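You operate a simulated robot arm through the tools that you are given. There is no shell and no other tool. Be economical: measure what you need, move in short steps, check, and stop when the job is done.

Carry out the task below with a simulated robot arm. There is one attempt and no reset: what you move stays moved.

JOB
Lap the brass valve block clean and stand it on the peeled plate.
Fine: lift it from the keys drawer to the trolley top and shut the drawer; stroke it on the dark lap plate till the crust is gone; peel the blue film right back before you set it down.
Where things are to end (x, y in the base frame): brass valve block within 40 mm of [650, -130].
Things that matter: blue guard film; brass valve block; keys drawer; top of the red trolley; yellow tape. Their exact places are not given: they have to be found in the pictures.

Only the result counts: the job must be done as asked and must still hold three seconds after the hand-in. Knocking over, shifting, dropping, spilling or breaking anything else fails it.

ROBOT AND FRAMES
A 7-joint arm with a two-finger parallel gripper on a trunk, on a base that drives. Base frame: it is fixed to the floor where the robot stands at the start and does not move with it; the origin is under the middle of the robot, x ahead of it, y to its left, z up. Lengths are in mm, angles in degrees, forces in N, time in s.
With the tool pointing down near the work surface it reaches from about 280 to 720 mm from the robot's upright axis, wherever it stands. Its first joint turns from -166.0 to 166.0 degrees. Places, roughly: blue guard film [600, -100, 900]; keys drawer [400, -100, 800]; top of the red trolley [800, -100, 900]. Payload 3.43 kg.
The TCP is the grasp point between the finger pads, 34 mm short of the fingertips. In the tool frame z runs along the fingers and y along their closing line. Largest opening 128 mm; finger width 24, thickness 12; the body of the gripper, 48 by 130 mm, starts 96 mm behind the TCP.
Orientation is told as [roll, pitch, yaw] about the base's x, y, z axes, in that order, counted from this pose: with the fingers straight down and closing along the base's y, the tool's x points along the base's -x, its y along +y and its z along -z.

CONTROLS
- The arm moves only by the tool nudge_tool. Its argument "moves" is a list of rows, each a list of 6 numbers: the shift along the tool's x, y, z in units of 150 mm (1.0 is 150 mm), then the turn, a rotation vector about the tool's x, y, z in units of 60 degrees (1.0 is 60 degrees). In form: [[x, y, z, ax, ay, az], ...]. A call has 1 to 12 rows; each row is the pose to reach, as a shift and turn from the pose commanded when the call began, along the tool's axes at that moment. "fingers" is the gripper command, from -1 (shut) to 1 (fully open), values between in proportion, set as the call begins (left out, the last holds). A call with a number of a shift or a turn outside -1 to 1 is refused whole. Rows are played at 5 a second. More than 50 mm and 8.6 degrees between two rows, or a gripper value outside its range, and nothing of the call is played. Where a pose cannot be reached the arm comes as near as it can. A force on the tool above 40 N (or 10 N above the force at the start of the call, whichever is more), or a blocked arm, ends the call early, and 0.2 s more pass. The fingers move at their own pace (about 108 mm/s each) and stop on an object; they squeeze with about 37 N. The grip force told is the motor's: it shows also when the fingers shut on nothing. Time passes only in rows, and 0.2 s behind the last, so rows that repeat a pose let the fingers close. It gives the time, the measured TCP pose, the force on the tool (base axes), the opening and the grip force at its end, in the units of the frame above (readings bear some noise), with the torque about the TCP (base axes, N m) and any sound that the robot's microphone picked up.
- Cameras (640 x 400 px; columns grow to the right, rows downward): "scene" is now at [-30.1, 94.2, 1508.7]; the picture's right is [-0.57, -0.82, 0.00], its down [-0.63, 0.44, -0.64] and it looks along [0.53, -0.37, -0.76] (base axes); focal length 266 px, centre (320, 200). "wrist" rides on the gripper at [76, -11, -160] in the tool frame; the picture's right is [0.15, 0.99, 0.00], its down [-0.88, 0.13, -0.46] and it looks along [-0.45, 0.07, 0.89] (tool axes); focal length 234 px, centre (320, 200).
- camera(camera): a new picture of that camera. The clock stands still meanwhile.
- lift_body(by): slides the trunk up (or, below 0, down) by that many mm; the arm and the scene camera ride with it, the base frame stays. It gives what a move gives, with no picture.
- steer(legs): drives the robot by 1 to 6 legs, each [ahead, left, turn to the left] in mm, mm and degrees, along the robot's own axes; the way and the turn of a leg run together, so that a leg with both is an arc; at most 1500 mm and 180 degrees a leg. The arm and the cameras ride along, it lands a little off, and it stops where it bumps. It gives what a move gives.
- turn_head(pan, tilt): turns the head with the scene camera to pan (to the left, within 86 degrees either way) and tilt (down, from -29 to 69), counted from straight ahead of the robot. It gives what a move gives.
- pixel_to_xyz(camera, pixels): for up to 12 pixels [column, row] of the newest picture of that camera ("zoom" is the newest enlarged one), the place [x, y, z] in the base frame of the surface seen there, good to about 3 mm, but the place of the scene camera against the robot may be out by one fixed shift of up to 12 mm in any direction. The clock stands still meanwhile.
- zoom(camera, box): a new picture of the part [left, top, right, bottom] of that camera's present view, enlarged. The clock stands still meanwhile.
- close_job(): hands the job in; it is judged then, once.

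Work in short steps. Measure before you move; look again where a grasp or a placing could have gone wrong, and mend it. You have 80 turns and 48 pictures in all, those below and enlarged ones among them. Open the gripper and draw the arm clear of the work before you hand the job in, unless the task says otherwise; then end with one line.

The tools are called after "Emit:" as name(argument=value, ...) on one line, values as JSON. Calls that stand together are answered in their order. nudge_tool: Moves the arm, as the interface text tells. Its arguments: {"type":"object","properties":{"moves":{"type":"array","items":{"type":"array","items":{"type":"number"}}},"fingers":{"type":"number"}},"required":["moves"]} The other tools are called the same way: lift_body (by) slides the trunk up or down; steer (legs) drives the base; turn_head (pan, tilt) turns the head that bears the scene camera; camera (camera) takes a picture; pixel_to_xyz (camera, pixels) gives the place of the surface under pixels of a picture; zoom (camera, box) takes an enlarged picture of a part of a camera's view; close_job () hands the job in.

At the start:

```text
clock: 0.0
position: [413.0, 95.0, 1184.7]
tcp_rot: [-0.1, 0.0, 0.0]
force: [0.2, 0.0, -0.1]
moment: [-0.03, -0.01, -0.01]
opening: 128.0
grasp_force: 0.0
trunk travel left (down, up): [-225.0, 99.0]
robot x, y, heading: [1.3, -0.4, 0.0]
head pan, tilt: [-34.7, 49.9]
```

scene: 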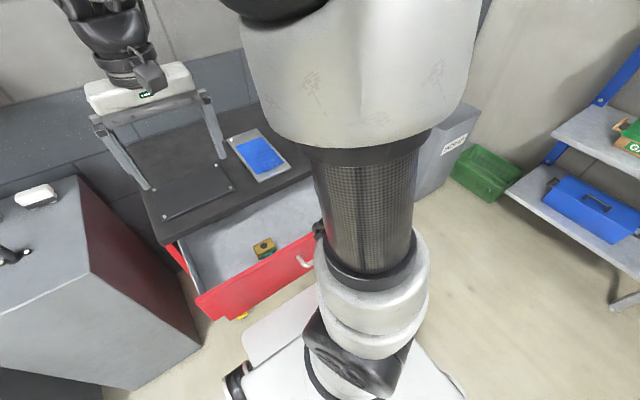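
wrist: 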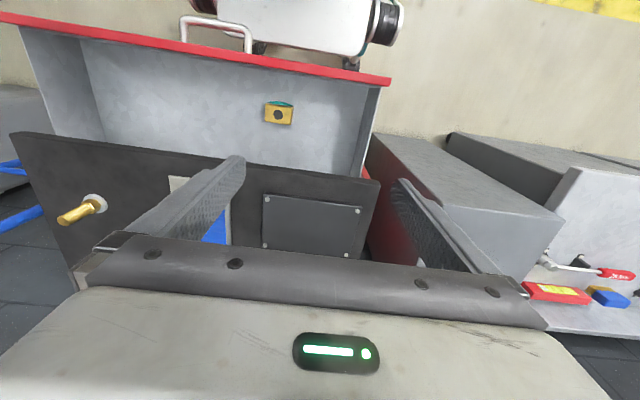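

The wrist picture shows the block at about (278,113) in the open drawer, the lap plate at (312,225) and the blue film near (215,230). I measure these and enlarge both views.

Emit:
zoom(camera="scene", box=[120, 100, 340, 330])

Emit:
pixel_to_xyz(camera="scene", pixels=[[262, 244], [265, 255], [305, 262], [257, 155], [238, 143], [270, 134], [288, 172], [256, 181], [150, 220], [235, 187], [210, 298], [325, 240]])

Emit:
pixel_to_xyz(camera="wrist", pixels=[[278, 105], [278, 116], [266, 123], [291, 124], [215, 35], [265, 196], [361, 208], [264, 246], [357, 257], [95, 205], [70, 215], [200, 60]])

```text
1.74 times, centred on (230, 215) of scene
```

zoom: 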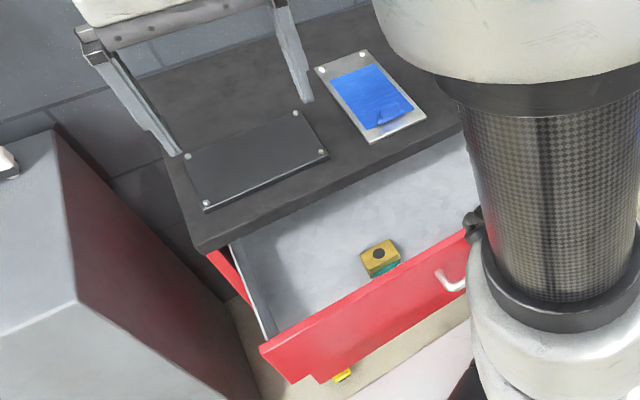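

```text
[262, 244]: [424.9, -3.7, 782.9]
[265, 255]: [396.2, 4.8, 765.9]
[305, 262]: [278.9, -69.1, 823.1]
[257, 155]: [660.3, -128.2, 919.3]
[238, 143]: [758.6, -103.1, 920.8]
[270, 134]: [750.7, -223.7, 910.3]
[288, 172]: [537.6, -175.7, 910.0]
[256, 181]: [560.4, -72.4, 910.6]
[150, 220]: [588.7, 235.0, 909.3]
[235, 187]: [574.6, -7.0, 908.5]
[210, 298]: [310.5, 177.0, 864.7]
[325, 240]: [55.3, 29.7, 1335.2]
```

```text
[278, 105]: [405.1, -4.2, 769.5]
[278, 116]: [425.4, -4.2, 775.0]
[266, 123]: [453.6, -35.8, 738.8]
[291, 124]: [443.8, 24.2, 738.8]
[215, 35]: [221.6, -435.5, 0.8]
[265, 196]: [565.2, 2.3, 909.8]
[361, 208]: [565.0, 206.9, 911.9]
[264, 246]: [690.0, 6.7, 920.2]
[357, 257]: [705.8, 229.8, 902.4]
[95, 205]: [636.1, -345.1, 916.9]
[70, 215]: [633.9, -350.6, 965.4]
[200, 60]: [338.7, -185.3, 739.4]
```

The block shows a teal side toward the robot, and something yellow pokes out under the drawer front near (242,316). I look closer at both.

Emit:
zoom(camera="wrist", box=[240, 85, 320, 135])

Emit:
zoom(camera="scene", box=[190, 220, 310, 330])

Emit:
pixel_to_xyz(camera="scene", pixels=[[242, 316], [238, 318], [200, 300], [318, 237], [300, 262], [312, 265]])

```text
8.00 times, centred on (280, 110) of wrist
```

zoom: 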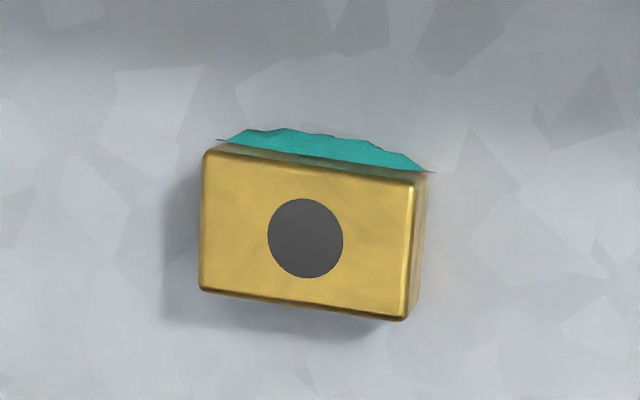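

```text
3.64 times, centred on (250, 275) of scene
```

zoom: 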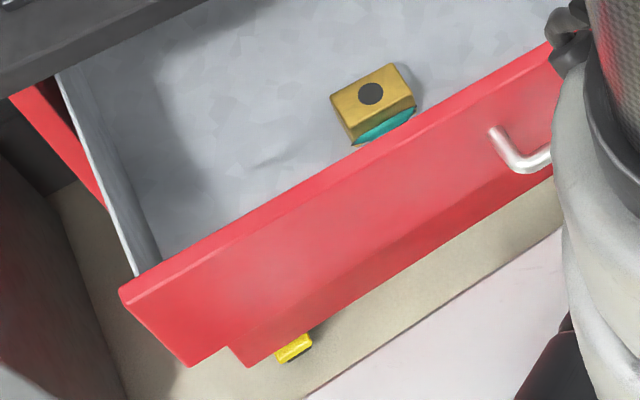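

```text
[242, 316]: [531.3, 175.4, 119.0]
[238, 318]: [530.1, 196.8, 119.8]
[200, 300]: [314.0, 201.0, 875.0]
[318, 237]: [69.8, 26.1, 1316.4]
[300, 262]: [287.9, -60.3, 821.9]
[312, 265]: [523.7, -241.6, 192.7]
```

The block lies hole-up with its teal crust on the robot-facing side, near (425,-4), and the drawer floor is at z≈739. I bring the wrist camera over it for a better look.

Emit:
nudge_tool(moves=[[0.02, -0.16, 0.25, 0, 0, 0], [0.04, -0.32, 0.5, 0, 0, 0], [0.06, -0.48, 0.75, 0, 0, 0], [0.087, -0.633, 1.0, 0, 0, 0], [0.087, -0.633, 1.0, 0, 0, 0]])

Emit:
camera(camera="wrist")

Emit:
camera(camera="scene")

```text
clock: 1.2
position: [398.9, -0.8, 1033.9]
tcp_rot: [0.1, 0.0, 0.0]
force: [-0.2, -0.2, 0.1]
moment: [-0.01, -0.01, -0.02]
opening: 127.8
grasp_force: 0.1
trunk travel left (down, up): [-225.0, 99.0]
robot x, y, heading: [0.2, 0.6, -0.0]
head pan, tilt: [-34.7, 49.9]
```

```text
42 pictures are left
```

wrist: 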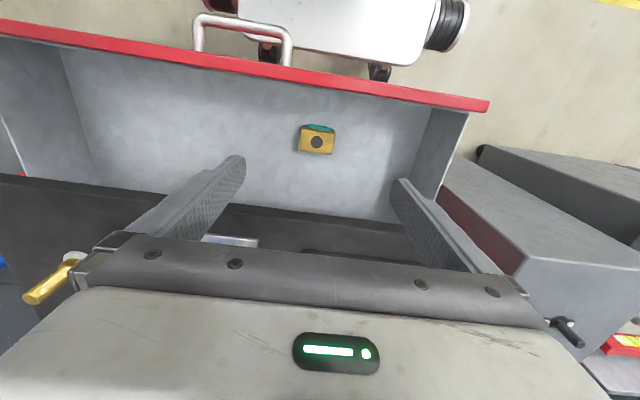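

```text
41 pictures are left
```

scene: 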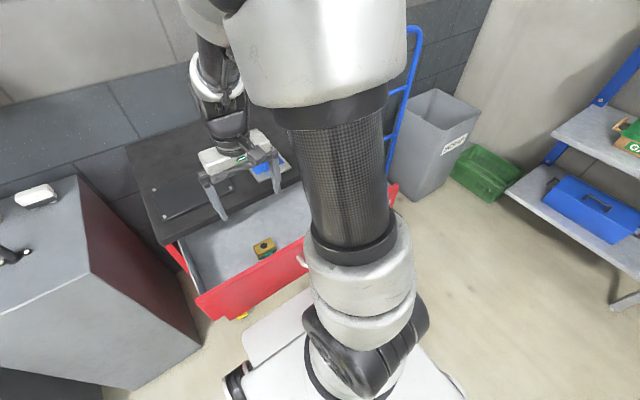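

The block is now at (317,140) in the wrist view. I zoom and measure its corners, the drawer edges and the trolley edge.

Emit:
zoom(camera="wrist", box=[280, 115, 360, 165])

Emit:
pixel_to_xyz(camera="wrist", pixels=[[302, 132], [333, 135], [301, 150], [330, 152], [316, 142], [317, 126], [317, 170], [320, 217], [240, 70], [240, 60], [440, 108], [320, 240]])

```text
8.00 times, centred on (320, 140) of wrist
```

zoom: 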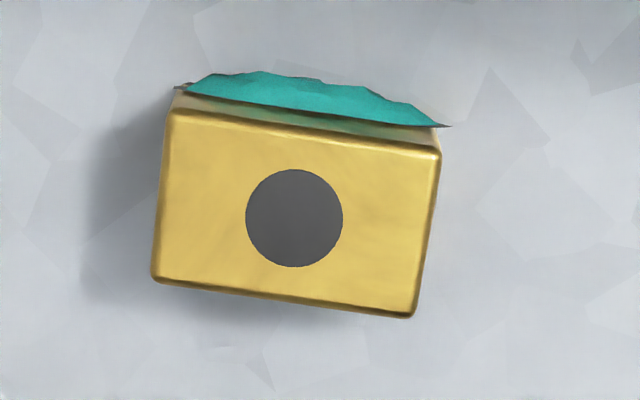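

```text
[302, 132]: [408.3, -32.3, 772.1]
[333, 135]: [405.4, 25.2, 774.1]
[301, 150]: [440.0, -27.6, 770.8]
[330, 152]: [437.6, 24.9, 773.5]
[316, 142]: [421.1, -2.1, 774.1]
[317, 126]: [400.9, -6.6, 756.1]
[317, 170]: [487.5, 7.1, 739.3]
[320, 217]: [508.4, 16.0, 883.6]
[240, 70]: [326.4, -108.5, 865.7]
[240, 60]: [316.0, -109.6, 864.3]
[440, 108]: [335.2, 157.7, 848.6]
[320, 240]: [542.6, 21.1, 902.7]
```

I measure the corners precisely through the zoomed picture.

Emit:
pixel_to_xyz(camera="zoom", pixels=[[180, 120], [432, 160], [160, 270], [405, 308], [294, 218], [300, 100], [260, 85], [188, 85], [440, 122], [300, 340], [170, 200], [425, 240]])

Emit:
pixel_to_xyz(camera="wrist", pixels=[[300, 72], [300, 80], [380, 84], [480, 104], [320, 222], [320, 226], [280, 208], [350, 216], [290, 45], [200, 45]])

```text
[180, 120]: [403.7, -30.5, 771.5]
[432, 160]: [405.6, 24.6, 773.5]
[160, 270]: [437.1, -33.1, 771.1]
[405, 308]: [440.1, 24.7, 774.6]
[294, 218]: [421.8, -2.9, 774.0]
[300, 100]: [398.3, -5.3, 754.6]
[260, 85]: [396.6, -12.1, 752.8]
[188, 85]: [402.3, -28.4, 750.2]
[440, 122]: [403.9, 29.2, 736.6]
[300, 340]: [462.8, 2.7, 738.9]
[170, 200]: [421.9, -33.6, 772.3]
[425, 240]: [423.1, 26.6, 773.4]
```

```text
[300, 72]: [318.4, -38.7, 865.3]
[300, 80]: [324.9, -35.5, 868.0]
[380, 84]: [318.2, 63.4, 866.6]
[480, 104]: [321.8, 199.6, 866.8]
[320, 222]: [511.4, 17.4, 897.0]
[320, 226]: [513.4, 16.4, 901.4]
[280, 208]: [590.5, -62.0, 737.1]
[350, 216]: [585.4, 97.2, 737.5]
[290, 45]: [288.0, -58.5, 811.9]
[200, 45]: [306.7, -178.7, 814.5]
```

The block is about 60 (y) × 35 (x) × 35 mm, centred at about (421.5,-3), spanning z 739–774 with the crust on its -x face. I descend with the fingers open along y, in two stages.

Emit:
nudge_tool(moves=[[-0.05, -0.005, 0.25, 0, 0, 0], [-0.1, -0.01, 0.5, 0, 0, 0], [-0.147, -0.015, 0.75, 0, 0, 0], [-0.147, -0.015, 1.0, 0, 0, 0], [-0.147, -0.015, 1.0, 0, 0, 0]], fingers=1)

```text
clock: 2.4
position: [424.3, -2.7, 885.3]
tcp_rot: [0.1, 0.0, 0.0]
force: [0.0, 0.5, 0.5]
moment: [-0.03, 0.01, 0.0]
opening: 128.0
grasp_force: 0.0
trunk travel left (down, up): [-225.0, 99.0]
robot x, y, heading: [-3.6, 2.9, -0.0]
head pan, tilt: [-34.7, 49.9]
```

At (424,-3,885), free. I go down another 108 mm so the fingertips stop about 4 mm off the drawer floor.

Emit:
nudge_tool(moves=[[0.0, 0, 0.25, 0, 0, 0], [0.01, 0, 0.5, 0, 0, 0], [0.015, 0, 0.715, 0, 0, 0], [0.015, 0, 0.715, 0, 0, 0], [0.015, 0, 0.715, 0, 0, 0]])

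Emit:
camera(camera="wrist")

```text
clock: 3.6
position: [419.7, -2.4, 777.1]
tcp_rot: [0.0, 0.0, 0.0]
force: [0.0, 0.2, -0.3]
moment: [0.0, 0.02, 0.01]
opening: 128.1
grasp_force: 0.1
trunk travel left (down, up): [-225.0, 99.0]
robot x, y, heading: [3.6, 0.2, 0.0]
head pan, tilt: [-34.7, 49.9]
```

```text
39 pictures are left
```

wrist: 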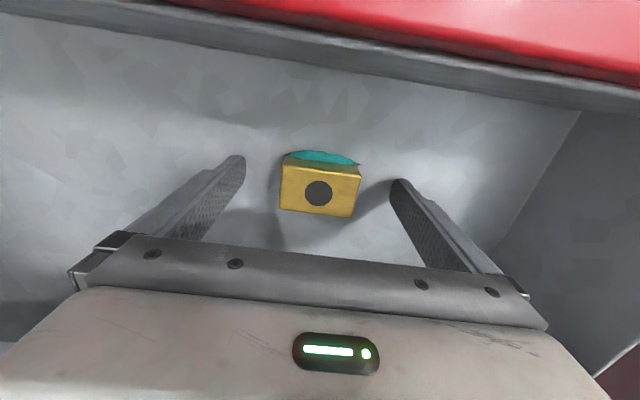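

The fingertips straddle the block; I check their alignment in x against the block numerically.

Emit:
pixel_to_xyz(camera="wrist", pixels=[[238, 165], [240, 180], [400, 190], [397, 205], [318, 193], [285, 175], [358, 180], [283, 205], [352, 213], [320, 158]])

```text
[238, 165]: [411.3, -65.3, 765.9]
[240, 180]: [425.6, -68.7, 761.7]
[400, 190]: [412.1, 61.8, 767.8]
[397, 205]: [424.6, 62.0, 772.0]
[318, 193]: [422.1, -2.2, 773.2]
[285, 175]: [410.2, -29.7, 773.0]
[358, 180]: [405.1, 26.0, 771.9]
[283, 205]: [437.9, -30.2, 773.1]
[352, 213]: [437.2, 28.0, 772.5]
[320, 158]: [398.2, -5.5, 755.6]
```

Finger x (≈420) and block centre x (≈422) match, so I close the grip.

Emit:
nudge_tool(moves=[[0, 0, 0, 0, 0, 0], [0, 0, 0, 0, 0, 0], [0, 0, 0, 0, 0, 0], [0, 0, 0, 0, 0, 0], [0, 0, 0, 0, 0, 0]], fingers=-1)

```text
clock: 4.8
position: [419.8, -2.0, 778.6]
tcp_rot: [0.0, 0.0, 0.0]
force: [1.1, -1.0, 0.0]
moment: [0.01, -0.01, 0.02]
opening: 61.7
grasp_force: 36.7
trunk travel left (down, up): [-225.0, 99.0]
robot x, y, heading: [-2.0, 1.2, -0.0]
head pan, tilt: [-34.7, 49.9]
```

The grip holds at 61.7 mm. I lift straight up 150 mm.

Emit:
nudge_tool(moves=[[0, 0, -0.2, 0, 0, 0], [0, 0, -0.4, 0, 0, 0], [0, 0, -0.6, 0, 0, 0], [0, 0, -0.8, 0, 0, 0], [0, 0, -1.0, 0, 0, 0], [0, 0, -1.0, 0, 0, 0]])

Emit:
nudge_tool(moves=[[0, 0, -0.25, 0, 0, 0], [0, 0, -0.5, 0, 0, 0], [0, 0, -0.75, 0, 0, 0], [0, 0, -1.0, 0, 0, 0], [0, 0, -1.0, 0, 0, 0]])

```text
clock: 6.2
position: [420.1, -5.3, 927.6]
tcp_rot: [0.1, 0.0, 0.0]
force: [-0.8, 0.5, -4.3]
moment: [-0.01, 0.01, 0.0]
opening: 61.6
grasp_force: 36.9
trunk travel left (down, up): [-225.0, 99.0]
robot x, y, heading: [1.7, -1.2, -0.4]
head pan, tilt: [-34.7, 49.9]
```

```text
clock: 7.4
position: [418.1, -4.3, 1078.6]
tcp_rot: [0.0, 0.0, 0.0]
force: [-0.4, 0.3, -4.5]
moment: [0.01, 0.04, 0.04]
opening: 61.6
grasp_force: 37.1
trunk travel left (down, up): [-225.0, 99.0]
robot x, y, heading: [1.5, 0.5, -0.1]
head pan, tilt: [-34.7, 49.9]
```

Held steady (4.4 N weight). I pitch the tool forward so the crust faces down, while moving ahead and left toward the lap plate.

Emit:
nudge_tool(moves=[[-0.14, 0.08, 0, 0, -0.14, 0], [-0.28, 0.16, 0, 0, -0.28, 0], [-0.42, 0.24, 0, 0, -0.42, 0], [-0.56, 0.32, 0, 0, -0.56, 0], [-0.7, 0.4, 0, 0, -0.7, 0], [-0.84, 0.48, 0, 0, -0.84, 0], [-0.98, 0.6, 0, 0, -0.98, 0], [-0.98, 0.6, 0, 0, -0.98, 0]])

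Emit:
camera(camera="scene")

```text
clock: 9.2
position: [567.1, 87.5, 1078.1]
tcp_rot: [-0.2, -58.9, 0.2]
force: [0.5, -0.1, -4.6]
moment: [-0.01, 0.08, -0.08]
opening: 61.7
grasp_force: 36.6
trunk travel left (down, up): [-225.0, 99.0]
robot x, y, heading: [1.5, -2.7, -0.0]
head pan, tilt: [-34.7, 49.9]
```

```text
38 pictures are left
```

scene: 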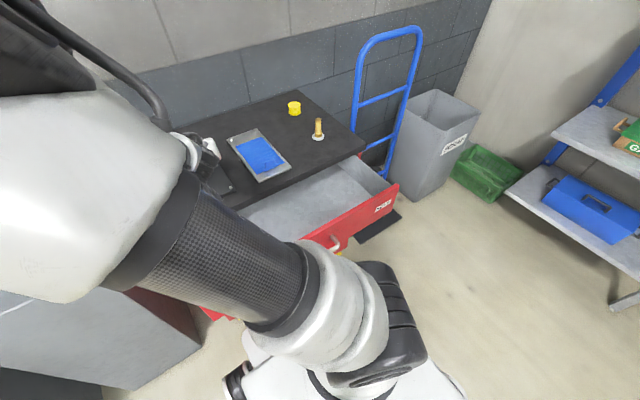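

The pitch is going well, at -59°. I finish the last 31° in place.

Emit:
nudge_tool(moves=[[0, 0, 0, 0, -0.13, 0], [0, 0, 0, 0, -0.26, 0], [0, 0, 0, 0, -0.39, 0], [0, 0, 0, 0, -0.52, 0], [0, 0, 0, 0, -0.52, 0]])

Emit:
camera(camera="wrist")

Emit:
zoom(camera="scene", box=[180, 70, 400, 240])

```text
clock: 10.4
position: [567.7, 87.7, 1077.5]
tcp_rot: [-148.6, -89.9, 148.6]
force: [-0.1, -0.4, -4.3]
moment: [-0.01, 0.1, 0.0]
opening: 61.7
grasp_force: 37.1
trunk travel left (down, up): [-225.0, 99.0]
robot x, y, heading: [-0.3, -1.3, 0.3]
head pan, tilt: [-34.7, 49.9]
```

```text
37 pictures are left
```

wrist: 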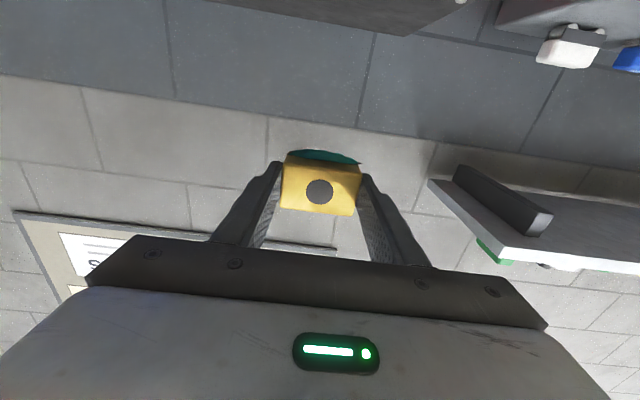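

```text
2.35 times, centred on (290, 155) of scene
```

zoom: 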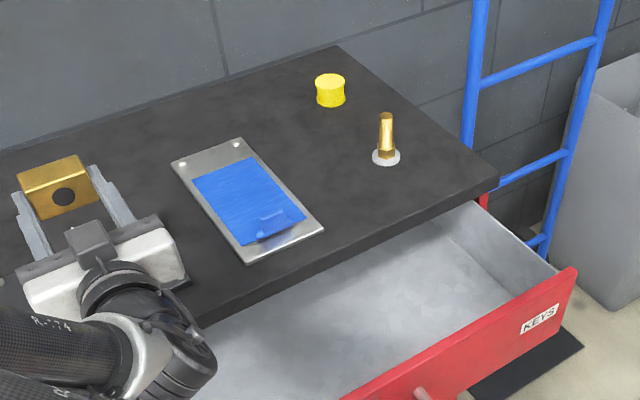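

The block is held with its crust down and the plate, tape roll and brass fitting are clear of it. Before lowering, I check how high the wrist and forearm are, since the drawer front (top z≈866 at x≈315) is below them.

Emit:
camera(camera="scene")

Emit:
pixel_to_xyz(camera="scene", pixels=[[200, 140], [205, 150], [215, 165], [220, 180], [235, 195], [245, 200], [210, 190], [190, 190], [180, 215], [200, 230], [240, 150], [270, 170]])

```text
35 pictures are left
```

scene: 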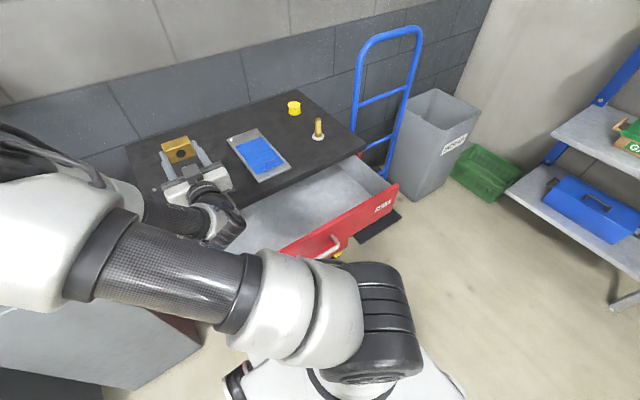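

```text
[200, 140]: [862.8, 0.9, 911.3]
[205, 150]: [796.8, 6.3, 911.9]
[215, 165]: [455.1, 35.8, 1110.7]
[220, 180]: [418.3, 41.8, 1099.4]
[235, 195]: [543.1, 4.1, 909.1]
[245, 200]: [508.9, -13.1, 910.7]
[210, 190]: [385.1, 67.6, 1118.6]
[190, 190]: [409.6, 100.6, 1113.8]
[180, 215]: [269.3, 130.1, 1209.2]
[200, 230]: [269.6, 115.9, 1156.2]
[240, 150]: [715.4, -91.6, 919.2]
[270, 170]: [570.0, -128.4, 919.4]
```

The forearm rises away from the wrist, so it should clear. I check the black joint at (220,235) as well.

Emit:
pixel_to_xyz(camera="scene", pixels=[[220, 215], [232, 225], [220, 240], [210, 215], [240, 215], [230, 205], [225, 195], [150, 205], [205, 175], [165, 190]])

```text
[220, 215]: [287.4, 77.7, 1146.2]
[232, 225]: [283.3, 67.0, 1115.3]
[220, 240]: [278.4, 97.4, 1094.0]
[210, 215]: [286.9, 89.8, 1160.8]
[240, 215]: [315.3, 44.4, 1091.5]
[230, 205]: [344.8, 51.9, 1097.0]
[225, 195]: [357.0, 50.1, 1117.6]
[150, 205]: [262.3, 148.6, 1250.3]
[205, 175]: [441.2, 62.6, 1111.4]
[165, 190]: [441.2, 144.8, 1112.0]
```

Joint 6 hangs over the drawer front at x≈280–340 and would come within about 10 mm of it. It is safer to set the block upright on the lap plate first, shut the drawer, then turn the block. I pitch back to vertical over the lap plate.

Emit:
nudge_tool(moves=[[0, 0.01, 0.05, 0, 0.14, 0], [0, 0.02, 0.1, 0, 0.28, 0], [0, 0.03, 0.16, 0, 0.42, 0], [0, 0.04, 0.22, 0, 0.56, 0], [0, 0.06, 0.28, 0, 0.7, 0], [0, 0.07, 0.34, 0, 0.84, 0], [0, 0.08, 0.38, 0, 0.98, 0], [0, 0.08, 0.38, 0, 0.98, 0]])

Emit:
nudge_tool(moves=[[0, 0, 0, 0, 0.13, 0], [0, 0, 0, 0, 0.26, 0], [0, 0, 0, 0, 0.39, 0], [0, 0, 0, 0, 0.52, 0], [0, 0, 0, 0, 0.52, 0]])

Emit:
camera(camera="wrist")

```text
clock: 12.2
position: [623.3, 97.5, 1077.8]
tcp_rot: [0.0, -31.1, 0.1]
force: [0.1, 0.1, -4.8]
moment: [0.02, 0.08, 0.03]
opening: 61.6
grasp_force: 36.7
trunk travel left (down, up): [-225.0, 99.0]
robot x, y, heading: [0.2, 4.2, 0.1]
head pan, tilt: [-34.7, 49.9]
```

```text
clock: 13.4
position: [623.9, 100.0, 1078.4]
tcp_rot: [0.0, 0.1, 0.0]
force: [-0.5, 0.4, -4.4]
moment: [-0.03, 0.01, 0.03]
opening: 61.5
grasp_force: 37.2
trunk travel left (down, up): [-225.0, 99.0]
robot x, y, heading: [0.1, -3.9, -0.0]
head pan, tilt: [-34.7, 49.9]
```

```text
34 pictures are left
```

wrist: 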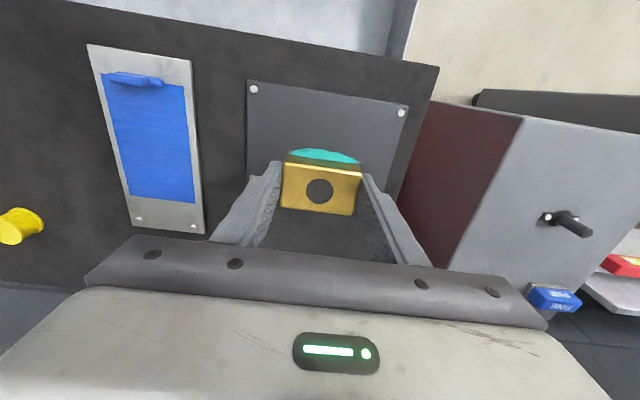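

I can now see the lap plate and the film plate with its tab near (135,80). I measure the plate edges, heights and film tab.

Emit:
pixel_to_xyz(camera="wrist", pixels=[[249, 82], [408, 107], [330, 120], [390, 130], [250, 165], [380, 85], [90, 50], [190, 64], [140, 80], [120, 80], [160, 150], [140, 220]])

Emit:
zoom(camera="wrist", box=[70, 30, 230, 130])

```text
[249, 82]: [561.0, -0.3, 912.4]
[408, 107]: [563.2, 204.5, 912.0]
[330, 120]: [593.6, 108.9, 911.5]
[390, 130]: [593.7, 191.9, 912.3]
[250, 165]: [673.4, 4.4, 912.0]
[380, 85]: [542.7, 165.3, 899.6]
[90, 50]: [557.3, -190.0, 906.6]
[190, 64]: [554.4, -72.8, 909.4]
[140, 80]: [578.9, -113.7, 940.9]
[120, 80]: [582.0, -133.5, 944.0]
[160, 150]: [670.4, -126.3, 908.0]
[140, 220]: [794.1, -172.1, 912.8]
```

```text
4.00 times, centred on (150, 80) of wrist
```

zoom: 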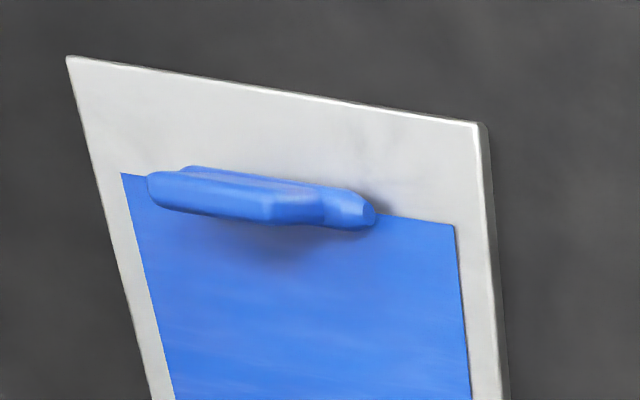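

The lap surface is at z≈912, and the block's bottom sits about 39.6 mm below the TCP, so contact should come at TCP z≈952. I lower in shrinking steps.

Emit:
nudge_tool(moves=[[0, 0, 0.25, 0, 0, 0], [0, 0, 0.5, 0, 0, 0], [0, 0, 0.7, 0, 0, 0], [0, 0, 0.8, 0, 0, 0], [0, 0, 0.82, 0, 0, 0], [0, 0, 0.835, 0, 0, 0], [0, 0, 0.842, 0, 0, 0], [0, 0, 0.85, 0, 0, 0]])

```text
clock: 15.2
position: [624.3, 99.4, 955.2]
tcp_rot: [0.1, -0.5, 0.0]
force: [0.2, -2.6, 28.7]
moment: [0.15, -0.09, -0.23]
opening: 61.2
grasp_force: 37.5
trunk travel left (down, up): [-225.0, 99.0]
robot x, y, heading: [3.6, 0.3, 0.0]
head pan, tilt: [-34.7, 49.9]
```

Contact is made (29 N), so I ease up 3 mm and open the fingers.

Emit:
nudge_tool(moves=[[0, 0, -0.02, 0, 0, 0], [0, 0, -0.02, 0, 0, 0]])

Emit:
nudge_tool(moves=[[0, 0, 0, 0, 0, 0], [0, 0, 0, 0, 0, 0], [0, 0, 0, 0, 0, 0], [0, 0, -0.2, 0, 0, 0], [0, 0, -0.5, 0, 0, 0], [0, 0, -0.8, 0, 0, 0], [0, 0, -1, 0, 0, 0]], fingers=0.6)

Emit:
camera(camera="wrist")

```text
clock: 15.8
position: [624.9, 97.3, 953.3]
tcp_rot: [0.1, -0.2, -0.1]
force: [6.6, -2.2, 17.9]
moment: [0.02, -0.72, -0.02]
opening: 61.7
grasp_force: 37.5
trunk travel left (down, up): [-225.0, 99.0]
robot x, y, heading: [-2.5, 3.1, -0.1]
head pan, tilt: [-34.7, 49.9]
```

```text
clock: 17.4
position: [621.5, 97.6, 1103.1]
tcp_rot: [0.0, 0.0, -0.1]
force: [0.3, 0.6, -0.3]
moment: [0.0, 0.0, 0.01]
opening: 102.6
grasp_force: 0.1
trunk travel left (down, up): [-225.0, 99.0]
robot x, y, heading: [-2.4, 0.7, -0.1]
head pan, tilt: [-34.7, 49.9]
```

```text
32 pictures are left
```

wrist: 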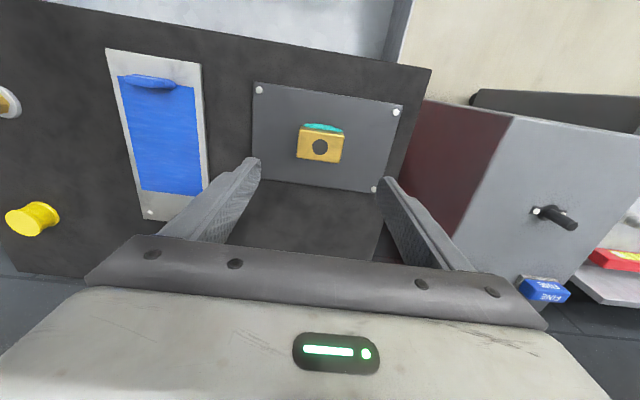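

The block stands safely on the lap plate. Next, the drawer: I close the fingers, back the base up 150 mm for room, and look at the drawer front and handle.

Emit:
steer(legs=[[-150, 0, 0]])

Emit:
nudge_tool(moves=[[0.25, -0.3, 0, 0, 0, 0], [0.5, -0.6, 0, 0, 0, 0], [0.7, -0.8, 0, 0, 0, 0], [0.9, -1.0, 0, 0, 0, 0], [1.0, -1.0, 0, 0, 0, 0], [1.0, -1.0, 0, 0, 0, 0]], fingers=-1)

Emit:
camera(camera="scene")

```text
clock: 18.8
position: [476.0, 98.1, 1103.1]
tcp_rot: [-0.1, 0.1, 0.1]
force: [1.7, 0.3, -0.2]
moment: [0.0, -0.02, 0.01]
opening: 102.5
grasp_force: 0.1
trunk travel left (down, up): [-225.0, 99.0]
robot x, y, heading: [-145.4, 0.8, -0.1]
head pan, tilt: [-34.7, 49.9]
```

```text
refused: row 1 steps farther than a row can; nothing moved
```

```text
31 pictures are left
```

scene: 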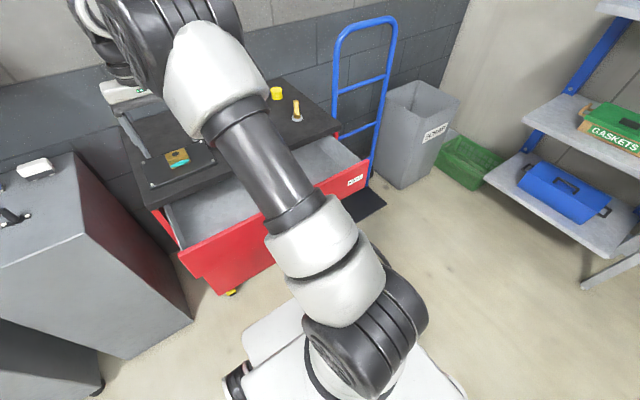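

I move toward the drawer front in smaller steps, and measure the drawer front's two ends and the handle.

Emit:
pixel_to_xyz(camera="scene", pixels=[[186, 254], [362, 166], [182, 262], [235, 240], [330, 185], [225, 262], [232, 292], [125, 130]])

Emit:
nudge_tool(moves=[[0.2, -0.2, 0, 0, 0, 0], [0.4, -0.4, 0, 0, 0, 0], [0.6, -0.6, 0, 0, 0, 0], [0.8, -0.8, 0, 0, 0, 0], [1.0, -1.0, 0, 0, 0, 0], [1.0, -1.0, 0, 0, 0, 0]], fingers=-1)

Emit:
camera(camera="wrist")

```text
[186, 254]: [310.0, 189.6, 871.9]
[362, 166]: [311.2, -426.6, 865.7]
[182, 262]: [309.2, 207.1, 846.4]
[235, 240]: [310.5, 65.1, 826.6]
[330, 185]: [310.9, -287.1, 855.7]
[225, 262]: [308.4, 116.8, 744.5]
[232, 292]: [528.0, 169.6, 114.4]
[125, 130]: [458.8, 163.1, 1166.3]
```

```text
clock: 20.2
position: [324.4, -49.9, 1103.3]
tcp_rot: [0.0, 0.0, 0.0]
force: [0.1, -0.2, -0.1]
moment: [0.0, 0.01, -0.03]
opening: 0.0
grasp_force: 33.3
trunk travel left (down, up): [-225.0, 99.0]
robot x, y, heading: [-148.3, 1.9, 0.1]
head pan, tilt: [-34.7, 49.9]
```

```text
30 pictures are left
```

wrist: 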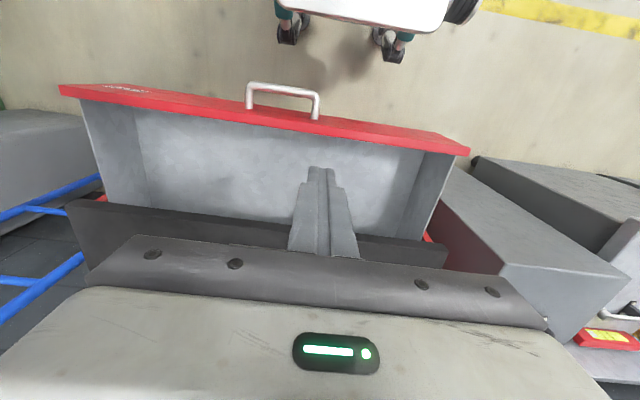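

Drawer spans y −430..205, so its centre is at y≈−112, with the handle there. I measure the handle and the yellow floor line at (560,10).

Emit:
pixel_to_xyz(camera="wrist", pixels=[[560, 14], [490, 5], [630, 30], [247, 95], [320, 105], [285, 90], [248, 108], [317, 117], [285, 110], [600, 5]])

```text
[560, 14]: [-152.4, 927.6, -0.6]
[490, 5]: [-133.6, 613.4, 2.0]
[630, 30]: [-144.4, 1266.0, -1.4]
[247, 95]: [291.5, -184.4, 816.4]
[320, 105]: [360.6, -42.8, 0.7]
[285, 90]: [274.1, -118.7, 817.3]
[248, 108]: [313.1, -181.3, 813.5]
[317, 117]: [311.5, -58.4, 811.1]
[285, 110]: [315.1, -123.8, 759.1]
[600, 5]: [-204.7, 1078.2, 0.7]
```

The floor line lies far to the left (y>600), out of the way. I move behind the drawer front above the handle, to (270,-112), and come down to TCP z≈869 so the tips stay above the handle bar (z≈817).

Emit:
nudge_tool(moves=[[0.18, -0.2, 0, 0, 0, 0], [0.36, -0.413, 0, 0, 0, 0], [0.36, -0.413, 0.3, 0, 0, 0], [0.36, -0.413, 0.6, 0, 0, 0], [0.36, -0.413, 0.9, 0, 0, 0], [0.36, -0.413, 0.9, 0, 0, 0]])

Emit:
nudge_tool(moves=[[0, 0, 0.25, 0, 0, 0], [0, 0, 0.5, 0, 0, 0], [0, 0, 0.66, 0, 0, 0], [0, 0, 0.66, 0, 0, 0]])

Emit:
camera(camera="wrist")

```text
clock: 21.6
position: [272.5, -114.1, 968.7]
tcp_rot: [0.0, 0.0, 0.1]
force: [0.4, -0.6, -0.1]
moment: [0.03, -0.01, -0.01]
opening: 0.0
grasp_force: 33.4
trunk travel left (down, up): [-225.0, 99.0]
robot x, y, heading: [-147.9, -3.1, -0.2]
head pan, tilt: [-34.7, 49.9]
```

```text
clock: 22.6
position: [272.4, -113.8, 870.3]
tcp_rot: [0.1, -0.1, -0.1]
force: [-0.3, -0.2, 0.2]
moment: [-0.03, -0.01, 0.03]
opening: 0.1
grasp_force: 33.1
trunk travel left (down, up): [-225.0, 99.0]
robot x, y, heading: [-145.7, -0.3, -0.2]
head pan, tilt: [-34.7, 49.9]
```

```text
29 pictures are left
```

wrist: 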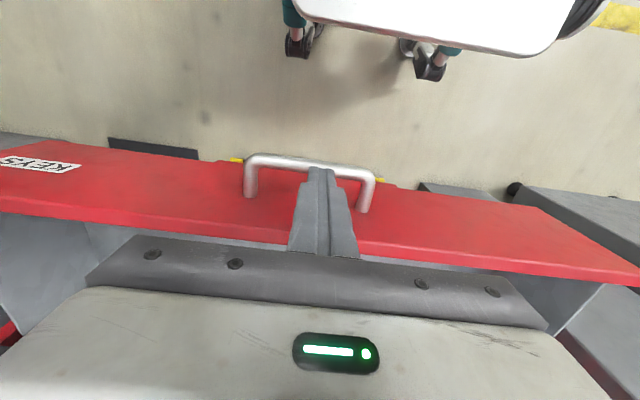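

Yellow bits show just below the drawer front at (235,160) and (380,180). I enlarge that before pushing.

Emit:
zoom(camera="wrist", box=[190, 130, 430, 280])

Emit:
pixel_to_xyz(camera="wrist", pixels=[[235, 160], [379, 181], [150, 147], [205, 157], [420, 187], [450, 190], [390, 183]])

```text
2.67 times, centred on (310, 205) of wrist
```

zoom: 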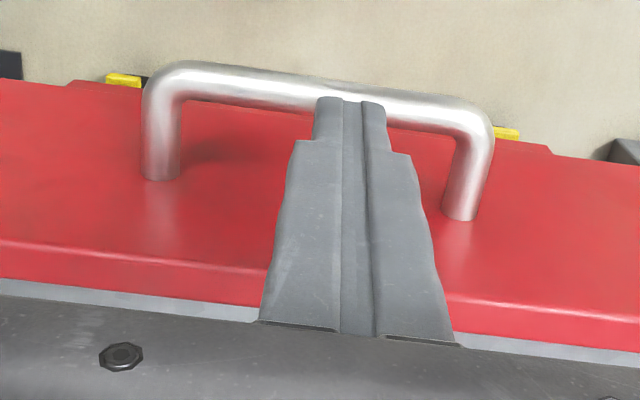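

```text
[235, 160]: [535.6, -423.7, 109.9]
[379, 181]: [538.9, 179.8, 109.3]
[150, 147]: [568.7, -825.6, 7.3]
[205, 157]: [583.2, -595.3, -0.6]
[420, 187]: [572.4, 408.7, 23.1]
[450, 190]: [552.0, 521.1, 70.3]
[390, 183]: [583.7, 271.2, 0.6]
```

Those are the trolley's caster brake pedals, far below, so nothing is in the way. I push the drawer front slowly in +x.

Emit:
nudge_tool(moves=[[-0.08, 0, 0, 0, 0, 0], [-0.16, 0, 0, 0, 0, 0], [-0.24, 0, 0, 0, 0, 0], [-0.32, 0, 0, 0, 0, 0], [-0.4, 0, 0, 0, 0, 0], [-0.48, 0, 0, 0, 0, 0], [-0.56, 0, 0, 0, 0, 0], [-0.64, 0, 0, 0, 0, 0], [-0.72, 0, 0, 0, 0, 0], [-0.8, 0, 0, 0, 0, 0], [-0.88, 0, 0, 0, 0, 0], [-0.96, 0, 0, 0, 0, 0]])

```text
clock: 25.2
position: [415.6, -113.8, 869.4]
tcp_rot: [0.1, 0.0, 0.0]
force: [0.2, 0.7, 0.4]
moment: [0.0, 0.01, 0.02]
opening: 0.0
grasp_force: 33.2
trunk travel left (down, up): [-225.0, 99.0]
robot x, y, heading: [-145.0, -6.4, 0.1]
head pan, tilt: [-34.7, 49.9]
```

It slides with almost no force. I continue slowly until it meets resistance.

Emit:
nudge_tool(moves=[[-0.06, 0, 0, 0, 0, 0], [-0.12, 0, 0, 0, 0, 0], [-0.18, 0, 0, 0, 0, 0], [-0.24, 0, 0, 0, 0, 0], [-0.3, 0, 0, 0, 0, 0], [-0.35, 0, 0, 0, 0, 0], [-0.38, 0, 0, 0, 0, 0], [-0.41, 0, 0, 0, 0, 0], [-0.44, 0, 0, 0, 0, 0], [-0.47, 0, 0, 0, 0, 0], [-0.5, 0, 0, 0, 0, 0]])

Emit:
camera(camera="wrist")

```text
clock: 27.6
position: [491.3, -114.3, 868.5]
tcp_rot: [0.0, 0.0, 0.1]
force: [0.0, -0.1, 0.0]
moment: [0.0, 0.0, -0.03]
opening: 0.0
grasp_force: 32.7
trunk travel left (down, up): [-225.0, 99.0]
robot x, y, heading: [-147.7, 2.1, -0.0]
head pan, tilt: [-34.7, 49.9]
```

```text
27 pictures are left
```

wrist: 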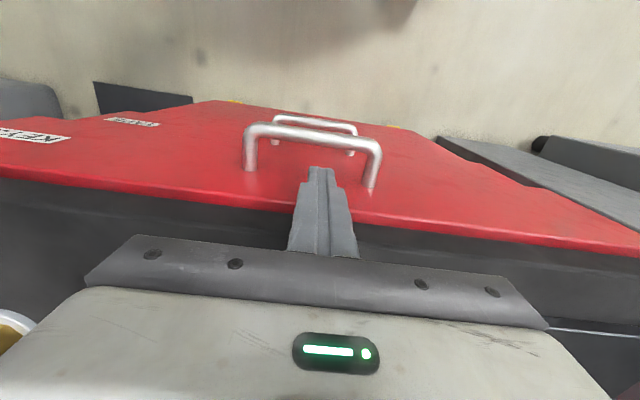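

It is nearly shut; a second drawer below now shows. I compare the x of the two drawer fronts and the trolley edge.

Emit:
pixel_to_xyz(camera="wrist", pixels=[[200, 170], [230, 160], [420, 190], [215, 120], [250, 115], [390, 140], [130, 122], [35, 137], [200, 215], [400, 240]])

```text
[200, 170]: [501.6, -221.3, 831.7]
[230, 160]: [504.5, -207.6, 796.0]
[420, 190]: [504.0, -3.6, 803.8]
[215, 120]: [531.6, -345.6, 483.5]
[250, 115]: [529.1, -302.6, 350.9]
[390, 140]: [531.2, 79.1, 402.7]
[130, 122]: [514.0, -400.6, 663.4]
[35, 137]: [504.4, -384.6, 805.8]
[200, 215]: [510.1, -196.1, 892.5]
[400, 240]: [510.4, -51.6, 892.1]
```

The top front is at x≈503 while the lower front and carcass are at 514–531, so about 10–27 mm remains and the trolley lip blocks my fingers. I back off, lower to the handle bar (z≈817) and push on that instead.

Emit:
nudge_tool(moves=[[0.2, 0, 0, 0, 0, 0], [0.4, 0, 0, 0, 0, 0], [0.42, 0, 0.12, 0, 0, 0], [0.42, 0, 0.25, 0, 0, 0], [0.42, 0, 0.25, 0, 0, 0]])

Emit:
nudge_tool(moves=[[-0.08, 0, 0, 0, 0, 0], [-0.14, 0, 0, 0, 0, 0], [-0.18, 0, 0, 0, 0, 0], [-0.21, 0, 0, 0, 0, 0], [-0.24, 0, 0, 0, 0, 0], [-0.27, 0, 0, 0, 0, 0], [-0.3, 0, 0, 0, 0, 0], [-0.33, 0, 0, 0, 0, 0], [-0.36, 0, 0, 0, 0, 0]])

Emit:
camera(camera="wrist")

```text
clock: 28.8
position: [427.6, -116.0, 831.9]
tcp_rot: [0.1, 0.1, 0.0]
force: [0.3, -0.8, -0.5]
moment: [-0.02, -0.03, -0.01]
opening: 0.0
grasp_force: 32.9
trunk travel left (down, up): [-225.0, 99.0]
robot x, y, heading: [-145.1, -0.8, 0.2]
head pan, tilt: [-34.7, 49.9]
```

```text
clock: 30.1
position: [455.5, -114.3, 829.0]
tcp_rot: [0.1, 1.3, 0.0]
force: [-5.7, 0.4, 2.7]
moment: [0.07, 0.11, 0.03]
opening: 0.0
grasp_force: 32.9
trunk travel left (down, up): [-225.0, 99.0]
robot x, y, heading: [-149.9, 3.1, -0.2]
head pan, tilt: [-34.7, 49.9]
stopped in row 6: the force on the tool passed its limit at 44 N (the readings are from after the stop); the commanded pose is now the measured one
```

```text
26 pictures are left
```

wrist: 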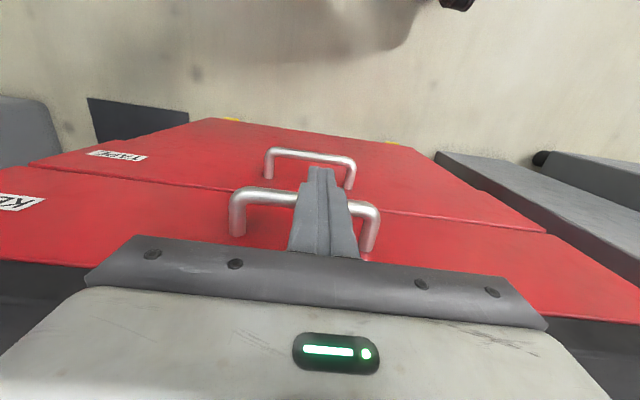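

The push stopped at 44 N. I check whether the KEYS front is now flush with the TAPE drawer front below.

Emit:
pixel_to_xyz(camera="wrist", pixels=[[180, 200], [180, 220], [420, 240], [180, 180], [180, 160], [420, 200], [250, 150], [120, 155], [20, 203], [400, 180]])

Emit:
zoom(camera="wrist", box=[0, 110, 280, 285])

```text
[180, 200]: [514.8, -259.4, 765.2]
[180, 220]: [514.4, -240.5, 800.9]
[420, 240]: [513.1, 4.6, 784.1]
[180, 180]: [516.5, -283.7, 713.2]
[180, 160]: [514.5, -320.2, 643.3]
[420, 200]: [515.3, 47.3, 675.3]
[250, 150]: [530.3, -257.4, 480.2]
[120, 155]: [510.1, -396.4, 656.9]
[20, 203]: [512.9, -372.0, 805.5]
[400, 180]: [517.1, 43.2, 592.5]
```

```text
2.29 times, centred on (140, 198) of wrist
```

zoom: 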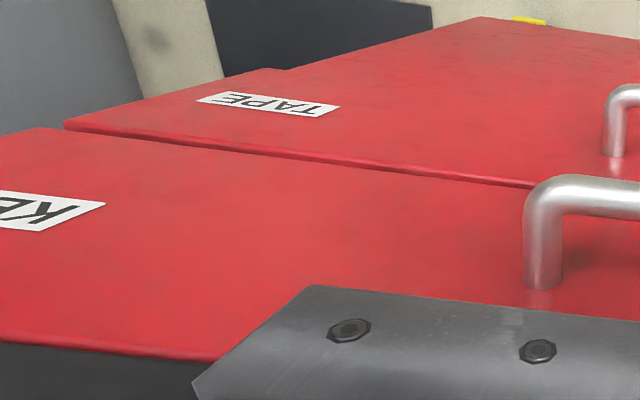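

Both fronts are flush at x≈514: the drawer is shut. I back away from the handle, rise, and drive ahead again.

Emit:
nudge_tool(moves=[[0.2, 0, 0, 0, 0, 0], [0.4, 0, 0, 0, 0, 0], [0.4, 0, -0.3, 0, 0, 0], [0.4, 0, -0.6, 0, 0, 0], [0.4, 0, -0.9, 0, 0, 0], [0.4, 0, -1.0, 0, 0, 0], [0.4, 0, -1.0, 0, 0, 0]])

Emit:
nudge_tool(moves=[[0, 0.2, -0.2, 0, 0, 0], [0, 0.4, -0.4, 0, 0, 0], [0, 0.6, -0.6, 0, 0, 0], [0, 0.8, -0.8, 0, 0, 0], [-0.2, 0.95, -0.9, 0, 0, 0], [-0.4, 1.0, -0.95, 0, 0, 0], [-0.4, 1.0, -0.95, 0, 0, 0]], fingers=0.6)

Emit:
steer(legs=[[147, 0, 0]])

Emit:
camera(camera="wrist")

```text
clock: 31.6
position: [400.6, -114.8, 979.7]
tcp_rot: [0.1, 1.1, 0.0]
force: [-0.2, 0.0, 0.4]
moment: [0.04, 0.01, -0.06]
opening: 0.2
grasp_force: 32.8
trunk travel left (down, up): [-225.0, 99.0]
robot x, y, heading: [-145.9, 0.3, 0.1]
head pan, tilt: [-34.7, 49.9]
```

```text
clock: 33.2
position: [462.7, 35.2, 1121.7]
tcp_rot: [0.1, 1.2, 0.0]
force: [-0.3, -1.2, -0.3]
moment: [-0.01, -0.01, 0.03]
opening: 102.3
grasp_force: 0.0
trunk travel left (down, up): [-225.0, 99.0]
robot x, y, heading: [-143.4, 0.8, -0.1]
head pan, tilt: [-34.7, 49.9]
```

```text
clock: 34.6
position: [611.0, 34.6, 1121.0]
tcp_rot: [0.1, 1.2, -0.1]
force: [0.7, -0.3, 0.1]
moment: [0.0, -0.01, -0.02]
opening: 102.3
grasp_force: 0.1
trunk travel left (down, up): [-225.0, 99.0]
robot x, y, heading: [-3.1, 2.3, -0.3]
head pan, tilt: [-34.7, 49.9]
```

```text
24 pictures are left
```

wrist: 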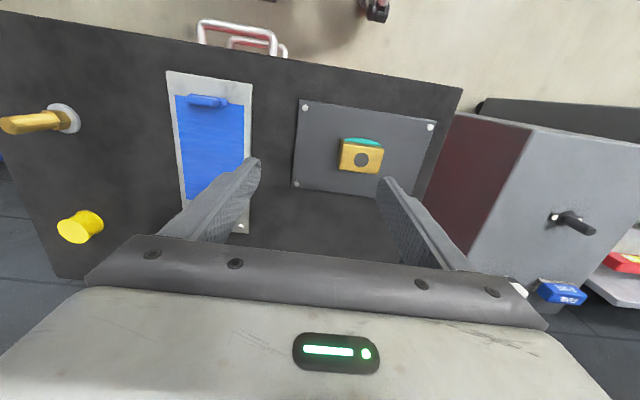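

I measure the block on the lap plate and the plate screws.

Emit:
pixel_to_xyz(camera="wrist", pixels=[[361, 159], [343, 147], [382, 152], [341, 167], [377, 173], [362, 140], [306, 106], [431, 126], [297, 184], [205, 100], [190, 100], [222, 104]])

Emit:
zoom(camera="wrist", box=[150, 60, 310, 160])

```text
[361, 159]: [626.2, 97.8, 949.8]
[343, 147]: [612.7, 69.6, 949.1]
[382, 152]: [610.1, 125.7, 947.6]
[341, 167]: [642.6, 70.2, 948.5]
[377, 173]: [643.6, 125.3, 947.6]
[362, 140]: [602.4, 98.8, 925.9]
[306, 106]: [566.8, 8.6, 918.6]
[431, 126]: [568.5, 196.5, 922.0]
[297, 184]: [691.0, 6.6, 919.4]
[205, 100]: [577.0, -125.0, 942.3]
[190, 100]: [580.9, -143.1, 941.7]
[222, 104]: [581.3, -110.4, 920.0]
```

```text
4.00 times, centred on (230, 110) of wrist
```

zoom: 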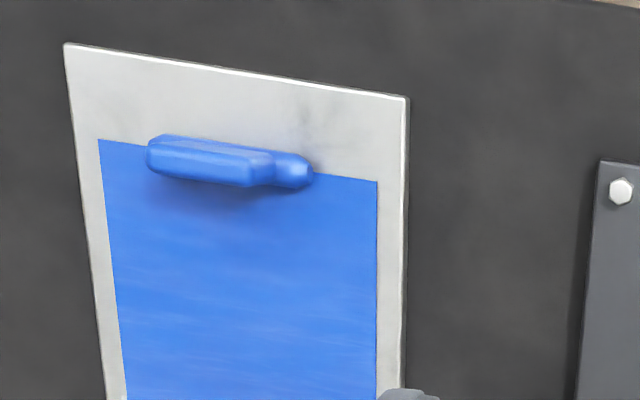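

The block is at (626.5,98) with its top at z≈948. I go above it, correct the 1.2° pitch error, and descend around it.

Emit:
nudge_tool(moves=[[-0.03, 0.14, 0.1, 0, -0.02, 0], [-0.06, 0.28, 0.2, 0, -0.02, 0], [-0.09, 0.42, 0.35, 0, -0.02, 0], [-0.09, 0.42, 0.6, 0, -0.02, 0], [-0.09, 0.42, 0.8, 0, -0.02, 0], [-0.09, 0.42, 0.8, 0, -0.02, 0]], fingers=0.8)

```text
clock: 36.0
position: [622.9, 95.6, 1000.2]
tcp_rot: [0.1, -0.2, -0.1]
force: [-0.9, 1.5, 0.4]
moment: [-0.01, -0.03, -0.02]
opening: 114.8
grasp_force: 0.0
trunk travel left (down, up): [-225.0, 99.0]
robot x, y, heading: [-1.5, -2.1, 0.0]
head pan, tilt: [-34.7, 49.9]
```

At z=1000; I go down 48.5 mm with a small correction, then close.

Emit:
nudge_tool(moves=[[-0.01, 0.01, 0.15, 0, 0, 0], [-0.012, 0.013, 0.28, 0, 0, 0], [-0.012, 0.013, 0.323, 0, 0, 0], [-0.012, 0.013, 0.323, 0, 0, 0]])

Emit:
nudge_tool(moves=[[0, 0, 0, 0, 0, 0], [0, 0, 0, 0, 0, 0], [0, 0, 0, 0, 0, 0], [0, 0, 0, 0, 0, 0], [0, 0, 0, 0, 0, 0]], fingers=-1)

Emit:
nudge_tool(moves=[[0, 0, -0.25, 0, 0, 0], [0, 0, -0.5, 0, 0, 0], [0, 0, -0.75, 0, 0, 0], [0.1, 0, -0.95, 0, 0, 0], [0.1, 0, -0.95, 0, 0, 0]])

```text
clock: 37.0
position: [623.8, 98.7, 952.3]
tcp_rot: [0.1, 0.1, -0.2]
force: [-0.6, 0.0, -0.5]
moment: [0.0, 0.0, 0.03]
opening: 115.1
grasp_force: 0.1
trunk travel left (down, up): [-225.0, 99.0]
robot x, y, heading: [-2.7, -1.4, -0.1]
head pan, tilt: [-34.7, 49.9]
```

```text
clock: 38.2
position: [624.1, 99.0, 953.2]
tcp_rot: [0.1, 0.0, -0.1]
force: [-1.0, 0.1, 0.6]
moment: [-0.12, -0.01, -0.02]
opening: 61.7
grasp_force: 37.3
trunk travel left (down, up): [-225.0, 99.0]
robot x, y, heading: [-0.0, 1.1, -0.3]
head pan, tilt: [-34.7, 49.9]
```

```text
clock: 39.4
position: [608.7, 99.4, 1094.2]
tcp_rot: [0.1, 0.0, -0.1]
force: [0.2, 0.0, -4.3]
moment: [0.0, -0.01, -0.02]
opening: 61.5
grasp_force: 36.9
trunk travel left (down, up): [-225.0, 99.0]
robot x, y, heading: [-1.9, 0.9, -0.2]
head pan, tilt: [-34.7, 49.9]
```

Holding the block again at z=1094. I pitch it 90° forward (crust down), with TCP x drawn back to about 592.

Emit:
nudge_tool(moves=[[0.02, 0, 0, 0, -0.14, 0], [0.04, 0, 0, 0, -0.28, 0], [0.06, 0, 0, 0, -0.42, 0], [0.08, 0, 0, 0, -0.56, 0], [0.1, 0, 0, 0, -0.7, 0], [0.11, 0, 0, 0, -0.84, 0], [0.11, 0, 0, 0, -0.98, 0], [0.11, 0, 0, 0, -0.98, 0]])

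Emit:
nudge_tool(moves=[[0, 0, 0, 0, -0.13, 0], [0, 0, 0, 0, -0.26, 0], [0, 0, 0, 0, -0.39, 0], [0, 0, 0, 0, -0.52, 0], [0, 0, 0, 0, -0.52, 0]])

Emit:
camera(camera="scene")

```text
clock: 41.2
position: [594.0, 97.6, 1094.0]
tcp_rot: [0.1, -58.8, -0.3]
force: [0.6, 0.0, -4.4]
moment: [0.0, 0.08, 0.0]
opening: 61.6
grasp_force: 37.0
trunk travel left (down, up): [-225.0, 99.0]
robot x, y, heading: [-1.2, -0.6, 0.0]
head pan, tilt: [-34.7, 49.9]
```

```text
clock: 42.4
position: [593.3, 98.8, 1095.0]
tcp_rot: [141.5, -89.9, -141.6]
force: [0.4, 0.1, -4.3]
moment: [0.02, 0.12, 0.01]
opening: 61.7
grasp_force: 36.8
trunk travel left (down, up): [-225.0, 99.0]
robot x, y, heading: [-0.9, -2.2, -0.1]
head pan, tilt: [-34.7, 49.9]
```

```text
22 pictures are left
```

scene: 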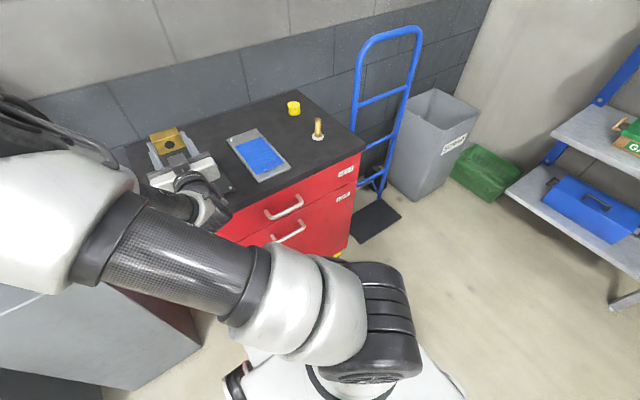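

The drawer is visibly shut. With the crust down, I lower over the lap plate in shrinking steps, with contact expected near TCP z≈934.

Emit:
nudge_tool(moves=[[0.25, 0, 0, 0, 0, 0], [0.5, 0, 0, 0, 0, 0], [0.75, 0, 0, 0, 0, 0], [0.9, 0, 0, 0, 0, 0], [0.98, 0, 0, 0, 0, 0], [0.98, 0, 0, 0, 0, 0]])

Emit:
nudge_tool(moves=[[0.015, 0, 0, 0, 0, 0], [0.03, 0, 0, 0, 0, 0], [0.04, 0, 0, 0, 0, 0], [0.05, 0, 0, 0, 0, 0], [0.06, 0, 0, 0, 0, 0], [0.07, 0, 0, 0, 0, 0], [0.08, 0, 0, 0, 0, 0], [0.09, 0, 0, 0, 0, 0], [0.1, 0, 0, 0, 0, 0]])

```text
clock: 43.8
position: [592.8, 98.5, 947.9]
tcp_rot: [112.6, -89.9, -112.7]
force: [0.6, -0.5, -4.5]
moment: [0.0, 0.09, 0.02]
opening: 61.6
grasp_force: 37.4
trunk travel left (down, up): [-225.0, 99.0]
robot x, y, heading: [-4.5, 0.5, -0.4]
head pan, tilt: [-34.7, 49.9]
```

```text
clock: 45.8
position: [592.7, 100.7, 932.7]
tcp_rot: [112.1, -89.9, -112.1]
force: [0.0, 0.8, -3.7]
moment: [0.01, 0.13, 0.0]
opening: 61.5
grasp_force: 37.3
trunk travel left (down, up): [-225.0, 99.0]
robot x, y, heading: [1.9, -2.4, -0.1]
head pan, tilt: [-34.7, 49.9]
```

Not quite touching yet at 932.7. I go down in 1 mm steps.

Emit:
nudge_tool(moves=[[0.007, 0, 0, 0, 0, 0], [0.014, 0, 0, 0, 0, 0], [0.02, 0, 0, 0, 0, 0], [0.026, 0, 0, 0, 0, 0]])

```text
clock: 46.8
position: [591.5, 99.7, 930.7]
tcp_rot: [166.4, -89.7, -166.5]
force: [1.0, -0.2, 5.1]
moment: [-0.27, 0.04, 0.03]
opening: 61.9
grasp_force: 37.4
trunk travel left (down, up): [-225.0, 99.0]
robot x, y, heading: [-0.3, -0.3, -0.0]
head pan, tilt: [-34.7, 49.9]
```

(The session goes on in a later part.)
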